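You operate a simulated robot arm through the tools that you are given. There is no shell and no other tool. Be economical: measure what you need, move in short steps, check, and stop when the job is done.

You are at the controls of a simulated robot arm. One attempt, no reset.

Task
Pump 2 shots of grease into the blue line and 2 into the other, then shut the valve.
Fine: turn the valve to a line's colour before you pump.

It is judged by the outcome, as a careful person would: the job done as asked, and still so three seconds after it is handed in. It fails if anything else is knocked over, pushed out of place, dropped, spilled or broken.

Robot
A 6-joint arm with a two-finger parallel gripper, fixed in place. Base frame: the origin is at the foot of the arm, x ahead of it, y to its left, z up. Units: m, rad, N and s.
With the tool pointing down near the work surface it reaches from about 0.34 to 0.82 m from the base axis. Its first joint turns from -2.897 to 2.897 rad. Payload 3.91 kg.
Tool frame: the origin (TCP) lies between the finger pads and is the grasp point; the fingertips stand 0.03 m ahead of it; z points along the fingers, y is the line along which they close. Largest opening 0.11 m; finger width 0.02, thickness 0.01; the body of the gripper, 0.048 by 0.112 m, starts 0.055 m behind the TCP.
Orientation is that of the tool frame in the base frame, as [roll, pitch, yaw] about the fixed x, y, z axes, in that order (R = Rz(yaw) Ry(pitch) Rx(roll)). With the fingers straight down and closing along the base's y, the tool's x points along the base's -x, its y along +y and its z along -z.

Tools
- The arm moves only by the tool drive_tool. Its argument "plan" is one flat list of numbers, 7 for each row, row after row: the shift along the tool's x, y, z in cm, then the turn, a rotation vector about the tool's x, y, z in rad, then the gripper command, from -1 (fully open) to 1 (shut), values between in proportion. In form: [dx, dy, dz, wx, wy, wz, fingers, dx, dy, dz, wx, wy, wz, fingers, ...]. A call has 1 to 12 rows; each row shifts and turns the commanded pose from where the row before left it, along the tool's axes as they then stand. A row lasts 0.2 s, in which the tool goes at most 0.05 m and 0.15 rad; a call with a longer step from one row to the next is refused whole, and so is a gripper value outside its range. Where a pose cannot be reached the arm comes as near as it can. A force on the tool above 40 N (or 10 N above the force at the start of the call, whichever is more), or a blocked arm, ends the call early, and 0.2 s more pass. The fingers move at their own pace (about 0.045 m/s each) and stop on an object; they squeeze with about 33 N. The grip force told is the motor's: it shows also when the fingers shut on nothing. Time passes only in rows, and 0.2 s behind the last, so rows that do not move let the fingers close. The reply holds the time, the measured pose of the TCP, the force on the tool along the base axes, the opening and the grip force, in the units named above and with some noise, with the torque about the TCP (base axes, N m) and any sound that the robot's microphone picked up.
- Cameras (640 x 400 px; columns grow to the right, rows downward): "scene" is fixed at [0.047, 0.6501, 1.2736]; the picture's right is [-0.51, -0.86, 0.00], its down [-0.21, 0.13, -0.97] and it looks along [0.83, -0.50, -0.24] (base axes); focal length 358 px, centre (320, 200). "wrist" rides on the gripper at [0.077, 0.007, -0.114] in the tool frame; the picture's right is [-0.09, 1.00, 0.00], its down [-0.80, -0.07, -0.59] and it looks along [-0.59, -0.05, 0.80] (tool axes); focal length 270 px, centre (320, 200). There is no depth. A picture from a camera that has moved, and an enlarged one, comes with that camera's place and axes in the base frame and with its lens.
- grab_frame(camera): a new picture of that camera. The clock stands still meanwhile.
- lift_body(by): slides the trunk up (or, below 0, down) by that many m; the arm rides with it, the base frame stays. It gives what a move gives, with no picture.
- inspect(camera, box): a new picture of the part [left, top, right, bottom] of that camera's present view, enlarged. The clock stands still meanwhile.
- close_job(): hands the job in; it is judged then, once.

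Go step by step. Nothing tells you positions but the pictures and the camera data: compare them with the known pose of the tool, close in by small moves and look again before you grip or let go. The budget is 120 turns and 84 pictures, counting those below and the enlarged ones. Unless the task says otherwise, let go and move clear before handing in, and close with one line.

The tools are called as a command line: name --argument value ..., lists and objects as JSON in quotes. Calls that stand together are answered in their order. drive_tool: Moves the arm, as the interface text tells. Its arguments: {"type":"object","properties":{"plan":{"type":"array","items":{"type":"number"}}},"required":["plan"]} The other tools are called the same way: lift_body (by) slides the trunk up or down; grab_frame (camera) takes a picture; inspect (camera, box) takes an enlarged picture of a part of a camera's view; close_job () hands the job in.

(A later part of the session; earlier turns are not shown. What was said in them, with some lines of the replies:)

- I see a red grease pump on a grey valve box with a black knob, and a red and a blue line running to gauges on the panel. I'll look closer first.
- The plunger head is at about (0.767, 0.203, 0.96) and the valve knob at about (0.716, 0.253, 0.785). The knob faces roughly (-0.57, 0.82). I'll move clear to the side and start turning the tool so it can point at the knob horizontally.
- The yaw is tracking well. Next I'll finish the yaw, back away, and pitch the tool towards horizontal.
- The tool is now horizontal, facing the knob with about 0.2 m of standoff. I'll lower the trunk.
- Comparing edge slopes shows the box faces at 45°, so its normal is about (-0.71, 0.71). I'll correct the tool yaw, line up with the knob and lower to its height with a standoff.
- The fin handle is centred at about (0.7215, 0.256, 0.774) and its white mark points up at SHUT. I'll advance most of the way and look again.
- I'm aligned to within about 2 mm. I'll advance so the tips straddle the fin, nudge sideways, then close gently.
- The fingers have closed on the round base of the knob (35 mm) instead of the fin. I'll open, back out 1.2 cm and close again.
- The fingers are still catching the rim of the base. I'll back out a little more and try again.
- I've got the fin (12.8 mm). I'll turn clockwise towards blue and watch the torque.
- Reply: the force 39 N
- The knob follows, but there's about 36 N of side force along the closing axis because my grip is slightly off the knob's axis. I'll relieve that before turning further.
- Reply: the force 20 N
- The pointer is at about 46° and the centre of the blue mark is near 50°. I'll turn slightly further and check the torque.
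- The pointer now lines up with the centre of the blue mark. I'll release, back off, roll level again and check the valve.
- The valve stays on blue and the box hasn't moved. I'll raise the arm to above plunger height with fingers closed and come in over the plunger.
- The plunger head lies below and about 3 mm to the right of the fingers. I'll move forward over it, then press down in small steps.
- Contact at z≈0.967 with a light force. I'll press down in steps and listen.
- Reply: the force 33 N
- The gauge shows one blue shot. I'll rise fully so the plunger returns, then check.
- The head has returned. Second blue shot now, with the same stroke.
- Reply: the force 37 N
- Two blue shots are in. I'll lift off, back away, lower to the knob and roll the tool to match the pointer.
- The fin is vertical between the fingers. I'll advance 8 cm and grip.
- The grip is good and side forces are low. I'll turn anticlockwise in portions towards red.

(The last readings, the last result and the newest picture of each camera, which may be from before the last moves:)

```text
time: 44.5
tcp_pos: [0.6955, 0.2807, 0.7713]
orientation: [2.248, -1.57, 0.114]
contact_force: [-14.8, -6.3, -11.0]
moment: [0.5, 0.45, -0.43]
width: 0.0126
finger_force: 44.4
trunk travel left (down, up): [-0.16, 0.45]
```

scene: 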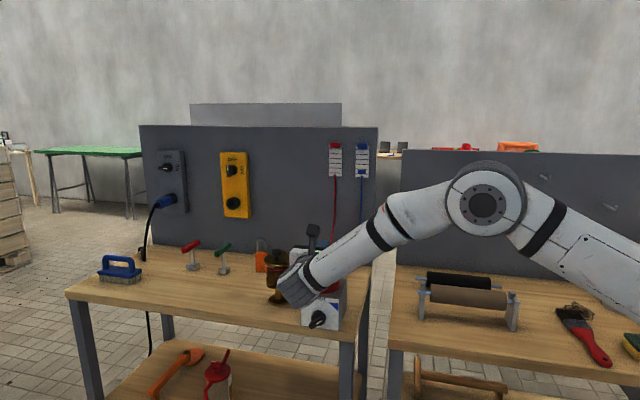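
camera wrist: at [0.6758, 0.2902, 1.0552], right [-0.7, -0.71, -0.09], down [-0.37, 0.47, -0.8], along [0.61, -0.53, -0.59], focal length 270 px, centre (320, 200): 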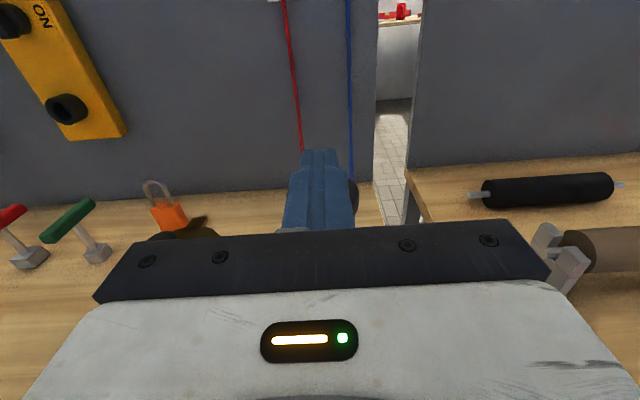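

drive_tool --plan '[-0.05, 0.15, 0, 0, 0, -0.11, 1, 0, 0.05, 0, 0, 0, -0.11, 1, 0, 0.05, 0, 0, 0, -0.11, 1, 0, 0.05, 0, 0, 0, -0.11, 1, 0, 0, 0, 0, 0, 0, 1]'

```text
time: 45.7
tcp_pos: [0.6947, 0.2809, 0.7718]
orientation: [1.571, -1.129, 0.79]
contact_force: [-4.1, 5.5, -4.4]
moment: [0.76, 0.82, -0.52]
width: 0.0127
finger_force: 44.9
trunk travel left (down, up): [-0.16, 0.45]
```

drive_tool --plan '[0, 0, 0, 0, 0, -0.11, 1, 0, 0, 0, 0, 0, -0.11, 1, 0, 0, 0, 0, 0, -0.11, 1, 0, 0, 0, 0, 0, -0.11, 1, 0, 0, 0, 0, 0, 0, 1]'

inspect --camera "wrist" --box '[220, 30, 420, 220]'

inspect --camera "scene" --box '[270, 280, 350, 350]'

```text
time: 46.9
tcp_pos: [0.693, 0.2784, 0.774]
orientation: [1.572, -0.691, 0.788]
contact_force: [-10.7, -4.6, 0.0]
moment: [-0.5, -0.59, 0.43]
width: 0.0128
finger_force: 45.4
trunk travel left (down, up): [-0.16, 0.45]
```

```text
2.11 times, centred on (320, 125) of wrist
camera zoom: at [0.6513, 0.3974, 0.8279], right [-0.5, -0.5, 0.71], down [-0.82, 0.01, -0.57], along [0.27, -0.87, -0.42], focal length 569 px, centre (320, 358)
```

zoom: 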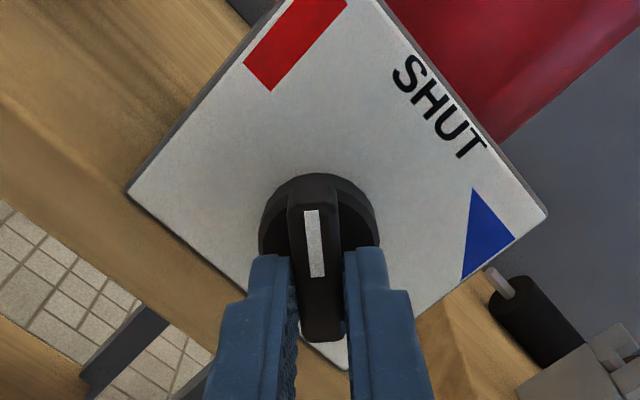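

```text
5.71 times, centred on (310, 315) of scene
camera zoom: at [0.047, 0.6501, 1.2736], right [-0.51, -0.86, 0.0], down [-0.21, 0.13, -0.97], along [0.83, -0.5, -0.24], focal length 2044 px, centre (377, -457)
```

zoom: 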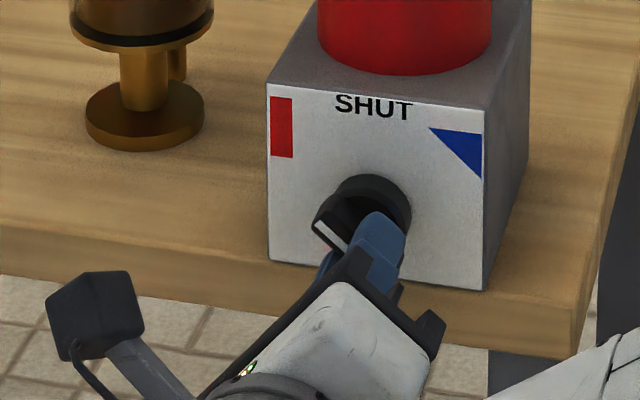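

The pointer lines up with red. I'll release, back off, roll level and verify.

drive_tool --plan '[0, 0, 0, 0, 0, 0, 0.1, 0, 0, 0, 0, 0, 0, 0.1, 0, 0, 0, 0, 0, 0, 0.1, 0, 0, -4, 0, 0, 0, 0.1, 0, 0, -4, 0, 0, 0, 0.1, 0, 0, 0, 0, 0, 0.147, 0.1, 0, 0, 0, 0, 0, 0.147, 0.1, 0, 0, 0, 0, 0, 0.147, 0.1, 0, 0, 0, 0, 0, 0.147, 1, 0, 0, 0, 0, 0, 0.147, 1, 0, 0, 0, 0, 0, 0.145, 1]'

inspect --camera "wrist" --box '[240, 30, 400, 160]'

lift_body --by 0.23

```text
time: 49.3
tcp_pos: [0.6375, 0.3354, 0.7724]
orientation: [-1.679, -1.568, -2.243]
contact_force: [-0.4, 0.2, -0.9]
moment: [-0.04, 0.0, 0.02]
width: 0.0
finger_force: 20.1
trunk travel left (down, up): [-0.16, 0.45]
```

```text
3.08 times, centred on (320, 95) of wrist
camera zoom: at [0.5515, 0.4105, 0.8496], right [-0.7, -0.71, -0.09], down [-0.37, 0.47, -0.8], along [0.61, -0.53, -0.59], focal length 832 px, centre (320, 523)
```

zoom: 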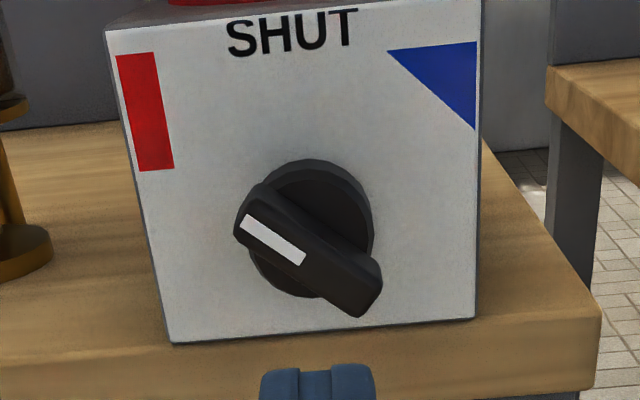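

```text
time: 51.7
tcp_pos: [0.6371, 0.3354, 1.0012]
orientation: [1.099, -1.57, 1.26]
contact_force: [0.2, -1.0, -0.5]
moment: [0.04, -0.02, 0.02]
width: 0.0
finger_force: 32.4
trunk travel left (down, up): [-0.39, 0.22]
```

The valve is on red. I'll move over the plunger and press the first red shot.

drive_tool --plan '[0, -0.2, 4.5, 0, 0, 0, 1, 0, 0, 4.5, 0, 0, 0, 1, 0, 0, 4.5, 0, 0, 0, 1, 0, 0, 3.8, 0, 0, 0, 1, -1.2, 0, 0, 0, 0, 0, 1, -1.0, 0, 0, 0, 0, 0, 1]'

drive_tool --plan '[-0.5, 0, 0, 0, 0, 0, 1, -0.5, 0, 0, 0, 0, 0, 1, -0.5, 0, 0, 0, 0, 0, 1, -0.5, 0, 0, 0, 0, 0, 1, -0.5, 0, 0, 0, 0, 0, 1, -0.4, 0, 0, 0, 0, 0, 1, -0.4, 0, 0, 0, 0, 0, 1, -0.35, 0, 0, 0, 0, 0, 1, 0, 0, 0, 0, 0, 0, 1]'

inspect --camera "scene" --box '[320, 135, 380, 185]'

```text
time: 53.1
tcp_pos: [0.7608, 0.2143, 0.9792]
orientation: [-1.918, -1.568, -2.004]
contact_force: [0.5, 0.2, -0.1]
moment: [0.04, 0.05, -0.01]
width: 0.0
finger_force: 33.2
trunk travel left (down, up): [-0.39, 0.22]
```

```text
time: 55.1
tcp_pos: [0.7612, 0.214, 0.9449]
orientation: [-1.137, -1.568, -2.787]
contact_force: [9.1, 0.8, 20.6]
moment: [-0.04, -0.17, 0.03]
width: 0.0001
finger_force: 33.1
trunk travel left (down, up): [-0.39, 0.22]
```

```text
8.00 times, centred on (350, 160) of scene
camera zoom: at [0.047, 0.6501, 1.2736], right [-0.51, -0.86, 0.0], down [-0.21, 0.13, -0.97], along [0.83, -0.5, -0.24], focal length 2862 px, centre (80, 520)
```

zoom: 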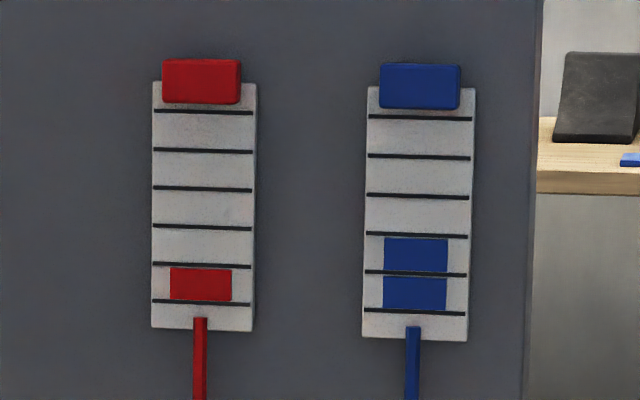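

One red shot is in. I'll raise, wait for the plunger to return, and press the second.

drive_tool --plan '[1, 0, 0, 0, 0, 0, 1, 1, 0, 0, 0, 0, 0, 1, 1, 0, 0, 0, 0, 0, 1, 0.65, 0, 0, 0, 0, 0, 1, 0, 0, 0, 0, 0, 0, 1, 0, 0, 0, 0, 0, 0, 1, 0, 0, 0, 0, 0, 0, 1]'

drive_tool --plan '[-0.5, 0, 0, 0, 0, 0, 1, -0.5, 0, 0, 0, 0, 0, 1, -0.5, 0, 0, 0, 0, 0, 1, -0.5, 0, 0, 0, 0, 0, 1, -0.5, 0, 0, 0, 0, 0, 1, -0.4, 0, 0, 0, 0, 0, 1, -0.4, 0, 0, 0, 0, 0, 1, -0.35, 0, 0, 0, 0, 0, 1, 0, 0, 0, 0, 0, 0, 1]'

inspect --camera "scene" --box '[320, 135, 380, 185]'

```text
time: 56.7
tcp_pos: [0.7613, 0.2142, 0.979]
orientation: [-2.205, -1.569, -1.72]
contact_force: [-0.7, -0.2, 0.2]
moment: [0.01, 0.01, -0.01]
width: 0.0
finger_force: 32.8
trunk travel left (down, up): [-0.39, 0.22]
```

```text
time: 58.7
tcp_pos: [0.7608, 0.214, 0.946]
orientation: [-1.087, -1.567, -2.836]
contact_force: [10.2, 4.7, 21.5]
moment: [-0.03, -0.2, 0.05]
width: 0.0003
finger_force: 32.7
trunk travel left (down, up): [-0.39, 0.22]
```

```text
8.00 times, centred on (350, 160) of scene
camera zoom: at [0.047, 0.6501, 1.2736], right [-0.51, -0.86, 0.0], down [-0.21, 0.13, -0.97], along [0.83, -0.5, -0.24], focal length 2862 px, centre (80, 520)
```

zoom: 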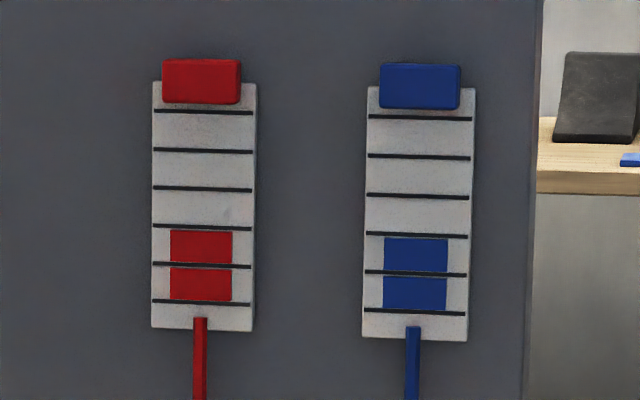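

Both lines have two shots. I'll lift off, back away, lower, and roll to grip the knob and shut it.

drive_tool --plan '[1.5, 0, 0, 0, 0, 0, 1, 1.5, 0, 0, 0, 0, 0, 1, 1.5, 0, 0, 0, 0, 0, 1, 1.5, 0, 0, 0, 0, 0, 1, 0, 0.2, -4.5, 0, 0, 0, 1, 0, 0, -4.5, 0, 0, 0, 1, 0, 0, -4.5, 0, 0, 0, 1, 0, 0, -3.8, 0, 0, 0, 0.1, 0, 0, 0, 0, 0, 0, 0.1]'

lift_body --by -0.23

drive_tool --plan '[0, 0, 0, 0, 0, -0.147, 0.1, 0, 0, 0, 0, 0, -0.147, 0.1, 0, 0, 0, 0, 0, -0.147, 0.1, 0, 0, 0, 0, 0, -0.147, 0.1, 0, 0, 0, 0, 0, -0.147, 0.1, 0, 0, 0, 0, 0, -0.145, 0.1, 0, 0, 0, 0, 0, 0, 0.1]'

inspect --camera "wrist" --box '[220, 30, 420, 200]'

```text
time: 60.7
tcp_pos: [0.6373, 0.3339, 1.0041]
orientation: [-1.479, -1.571, -2.445]
contact_force: [-0.3, 0.9, -0.8]
moment: [0.02, -0.01, -0.04]
width: 0.0495
finger_force: 0.5
trunk travel left (down, up): [-0.39, 0.22]
```

```text
time: 63.1
tcp_pos: [0.6373, 0.335, 0.7744]
orientation: [-1.957, -1.569, -1.969]
contact_force: [-0.8, 0.5, 0.0]
moment: [-0.02, 0.01, 0.01]
width: 0.0493
finger_force: 0.1
trunk travel left (down, up): [-0.16, 0.45]
```

```text
time: 64.7
tcp_pos: [0.6379, 0.3341, 0.7745]
orientation: [1.57, -0.689, 0.787]
contact_force: [-0.4, 0.4, 0.2]
moment: [-0.06, -0.03, -0.01]
width: 0.0495
finger_force: 0.0
trunk travel left (down, up): [-0.16, 0.45]
```

```text
2.35 times, centred on (320, 115) of wrist
camera zoom: at [0.5959, 0.4536, 0.829], right [-0.5, -0.5, 0.71], down [-0.83, 0.01, -0.56], along [0.27, -0.87, -0.42], focal length 636 px, centre (320, 400)
```

zoom: 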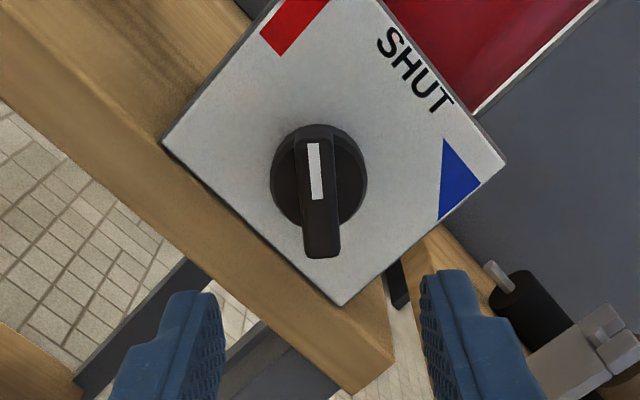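

drive_tool --plan '[0, 0, 4, 0, 0, 0, 0.1, 0, 0, 3.85, 0, 0, 0, 0.1, 0, 0, 0, 0, 0, 0, 0.6, 0, 0, 0, 0, 0, 0, 1, 0, 0, 0, 0, 0, 0, 1, 0, 0, 0, 0, 0, 0, 1]'

drive_tool --plan '[0, 0, 0, 0, 0, 0.11, 1, 0, -0.05, 0, 0, 0, 0.11, 1, 0, -0.05, 0, 0, 0, 0.11, 1, 0, -0.05, 0, 0, 0, 0.11, 1, 0, 0, 0, 0, 0, 0, 1]'

```text
time: 66.1
tcp_pos: [0.6936, 0.2784, 0.7731]
orientation: [1.571, -0.691, 0.788]
contact_force: [3.6, 0.4, -2.6]
moment: [-0.25, -0.22, 0.44]
width: 0.013
finger_force: 45.1
trunk travel left (down, up): [-0.16, 0.45]
```

```text
time: 67.3
tcp_pos: [0.6942, 0.2812, 0.7724]
orientation: [1.574, -1.132, 0.782]
contact_force: [-4.1, -5.8, -10.3]
moment: [-0.54, -0.56, 0.22]
width: 0.0131
finger_force: 44.9
trunk travel left (down, up): [-0.16, 0.45]
```

The forces are low, so I'll finish the turn to upright.

drive_tool --plan '[0, 0, 0, 0, 0, 0.11, 1, 0, 0, 0, 0, 0, 0.11, 1, 0, 0, 0, 0, 0, 0.11, 1, 0, 0, 0, 0, 0, 0.11, 1, 0, 0, 0, 0, 0, 0, 1]'

inspect --camera "scene" --box '[270, 280, 350, 350]'

inspect --camera "wrist" --box '[240, 80, 400, 220]'

```text
time: 68.5
tcp_pos: [0.6953, 0.2807, 0.7725]
orientation: [-2.863, -1.57, -1.062]
contact_force: [7.9, 5.2, -9.5]
moment: [0.09, 0.16, 0.16]
width: 0.0127
finger_force: 44.9
trunk travel left (down, up): [-0.16, 0.45]
```

```text
5.71 times, centred on (310, 315) of scene
camera zoom: at [0.047, 0.6501, 1.2736], right [-0.51, -0.86, 0.0], down [-0.21, 0.13, -0.97], along [0.83, -0.5, -0.24], focal length 2044 px, centre (377, -457)
```

zoom: 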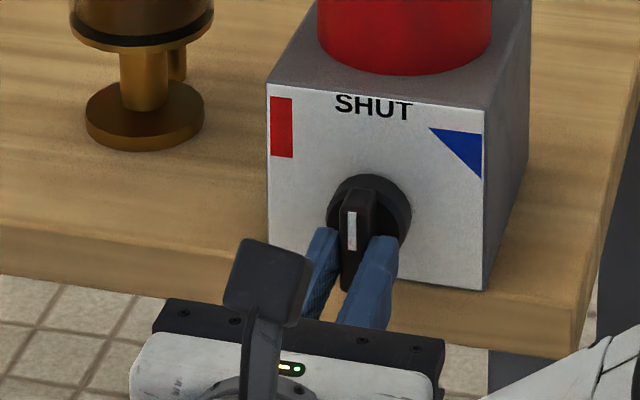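

```text
2.86 times, centred on (320, 150) of wrist
camera zoom: at [0.6097, 0.3559, 0.8495], right [-0.7, -0.71, -0.09], down [-0.37, 0.47, -0.8], along [0.61, -0.53, -0.59], focal length 772 px, centre (320, 343)
```

zoom: 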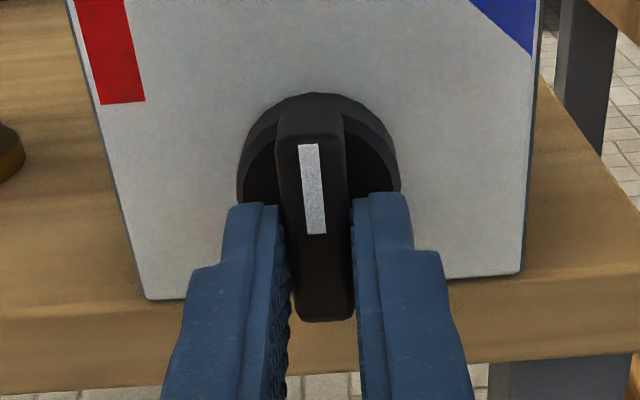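

The pointer is upright at SHUT, the same as at the start. I'll release and move clear.

drive_tool --plan '[0, 0, 0, 0, 0, 0, 0.1, 0, 0, 0, 0, 0, 0, 0.1, 0, 0, 0, 0, 0, 0, 0.1, 0, 0, -4, 0, 0, 0, 0.1, 0, 0, -4, 0, 0, 0, 0.1, 0, 0, -4, 0, 0, 0, 0.1, 0, 0, 0, 0, 0, 0, 0.1]'

grab_frame --camera "scene"

inspect --camera "wrist" --box '[240, 30, 400, 160]'

inspect --camera "scene" --box '[270, 130, 390, 340]'

```text
time: 70.1
tcp_pos: [0.6104, 0.3645, 0.774]
orientation: [-2.183, -1.57, -1.744]
contact_force: [-0.1, 0.3, 0.1]
moment: [-0.01, 0.0, -0.02]
width: 0.0493
finger_force: 0.0
trunk travel left (down, up): [-0.16, 0.45]
```

```text
34 pictures are left
```

scene: 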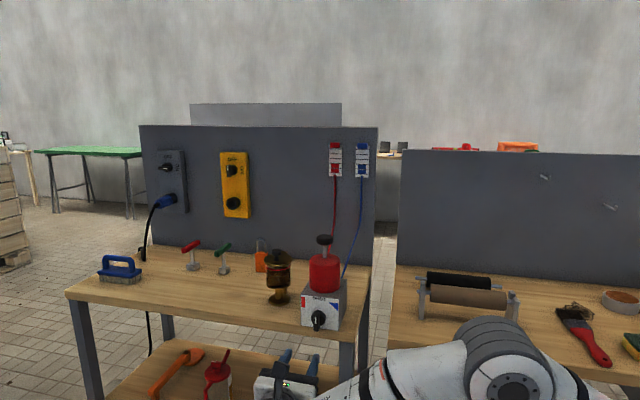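

```text
3.08 times, centred on (320, 95) of wrist
camera zoom: at [0.5248, 0.4397, 0.8514], right [-0.7, -0.71, -0.09], down [-0.37, 0.47, -0.8], along [0.61, -0.53, -0.59], focal length 832 px, centre (320, 523)
```

zoom: 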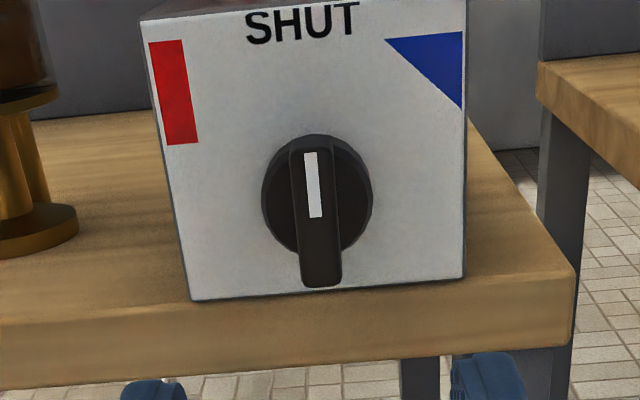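

```text
1.90 times, centred on (330, 235) of scene
camera zoom: at [0.047, 0.6501, 1.2736], right [-0.51, -0.86, 0.0], down [-0.21, 0.13, -0.97], along [0.83, -0.5, -0.24], focal length 681 px, centre (301, 133)
```

zoom: 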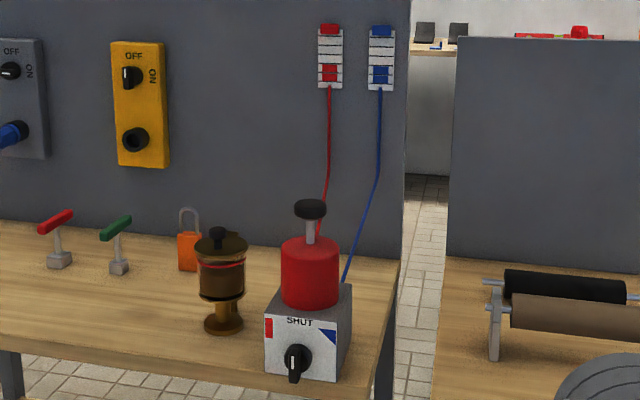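

Both gauges show two shots, the valve is at SHUT, the plunger is up, nothing else has moved and the arm is clear. I'm handing in.

close_job

```text
The job is handed in.
```

I pumped two shots of grease into the blue line and two into the red line, then turned the valve back to SHUT. Both gauges read two, and nothing else was disturbed.
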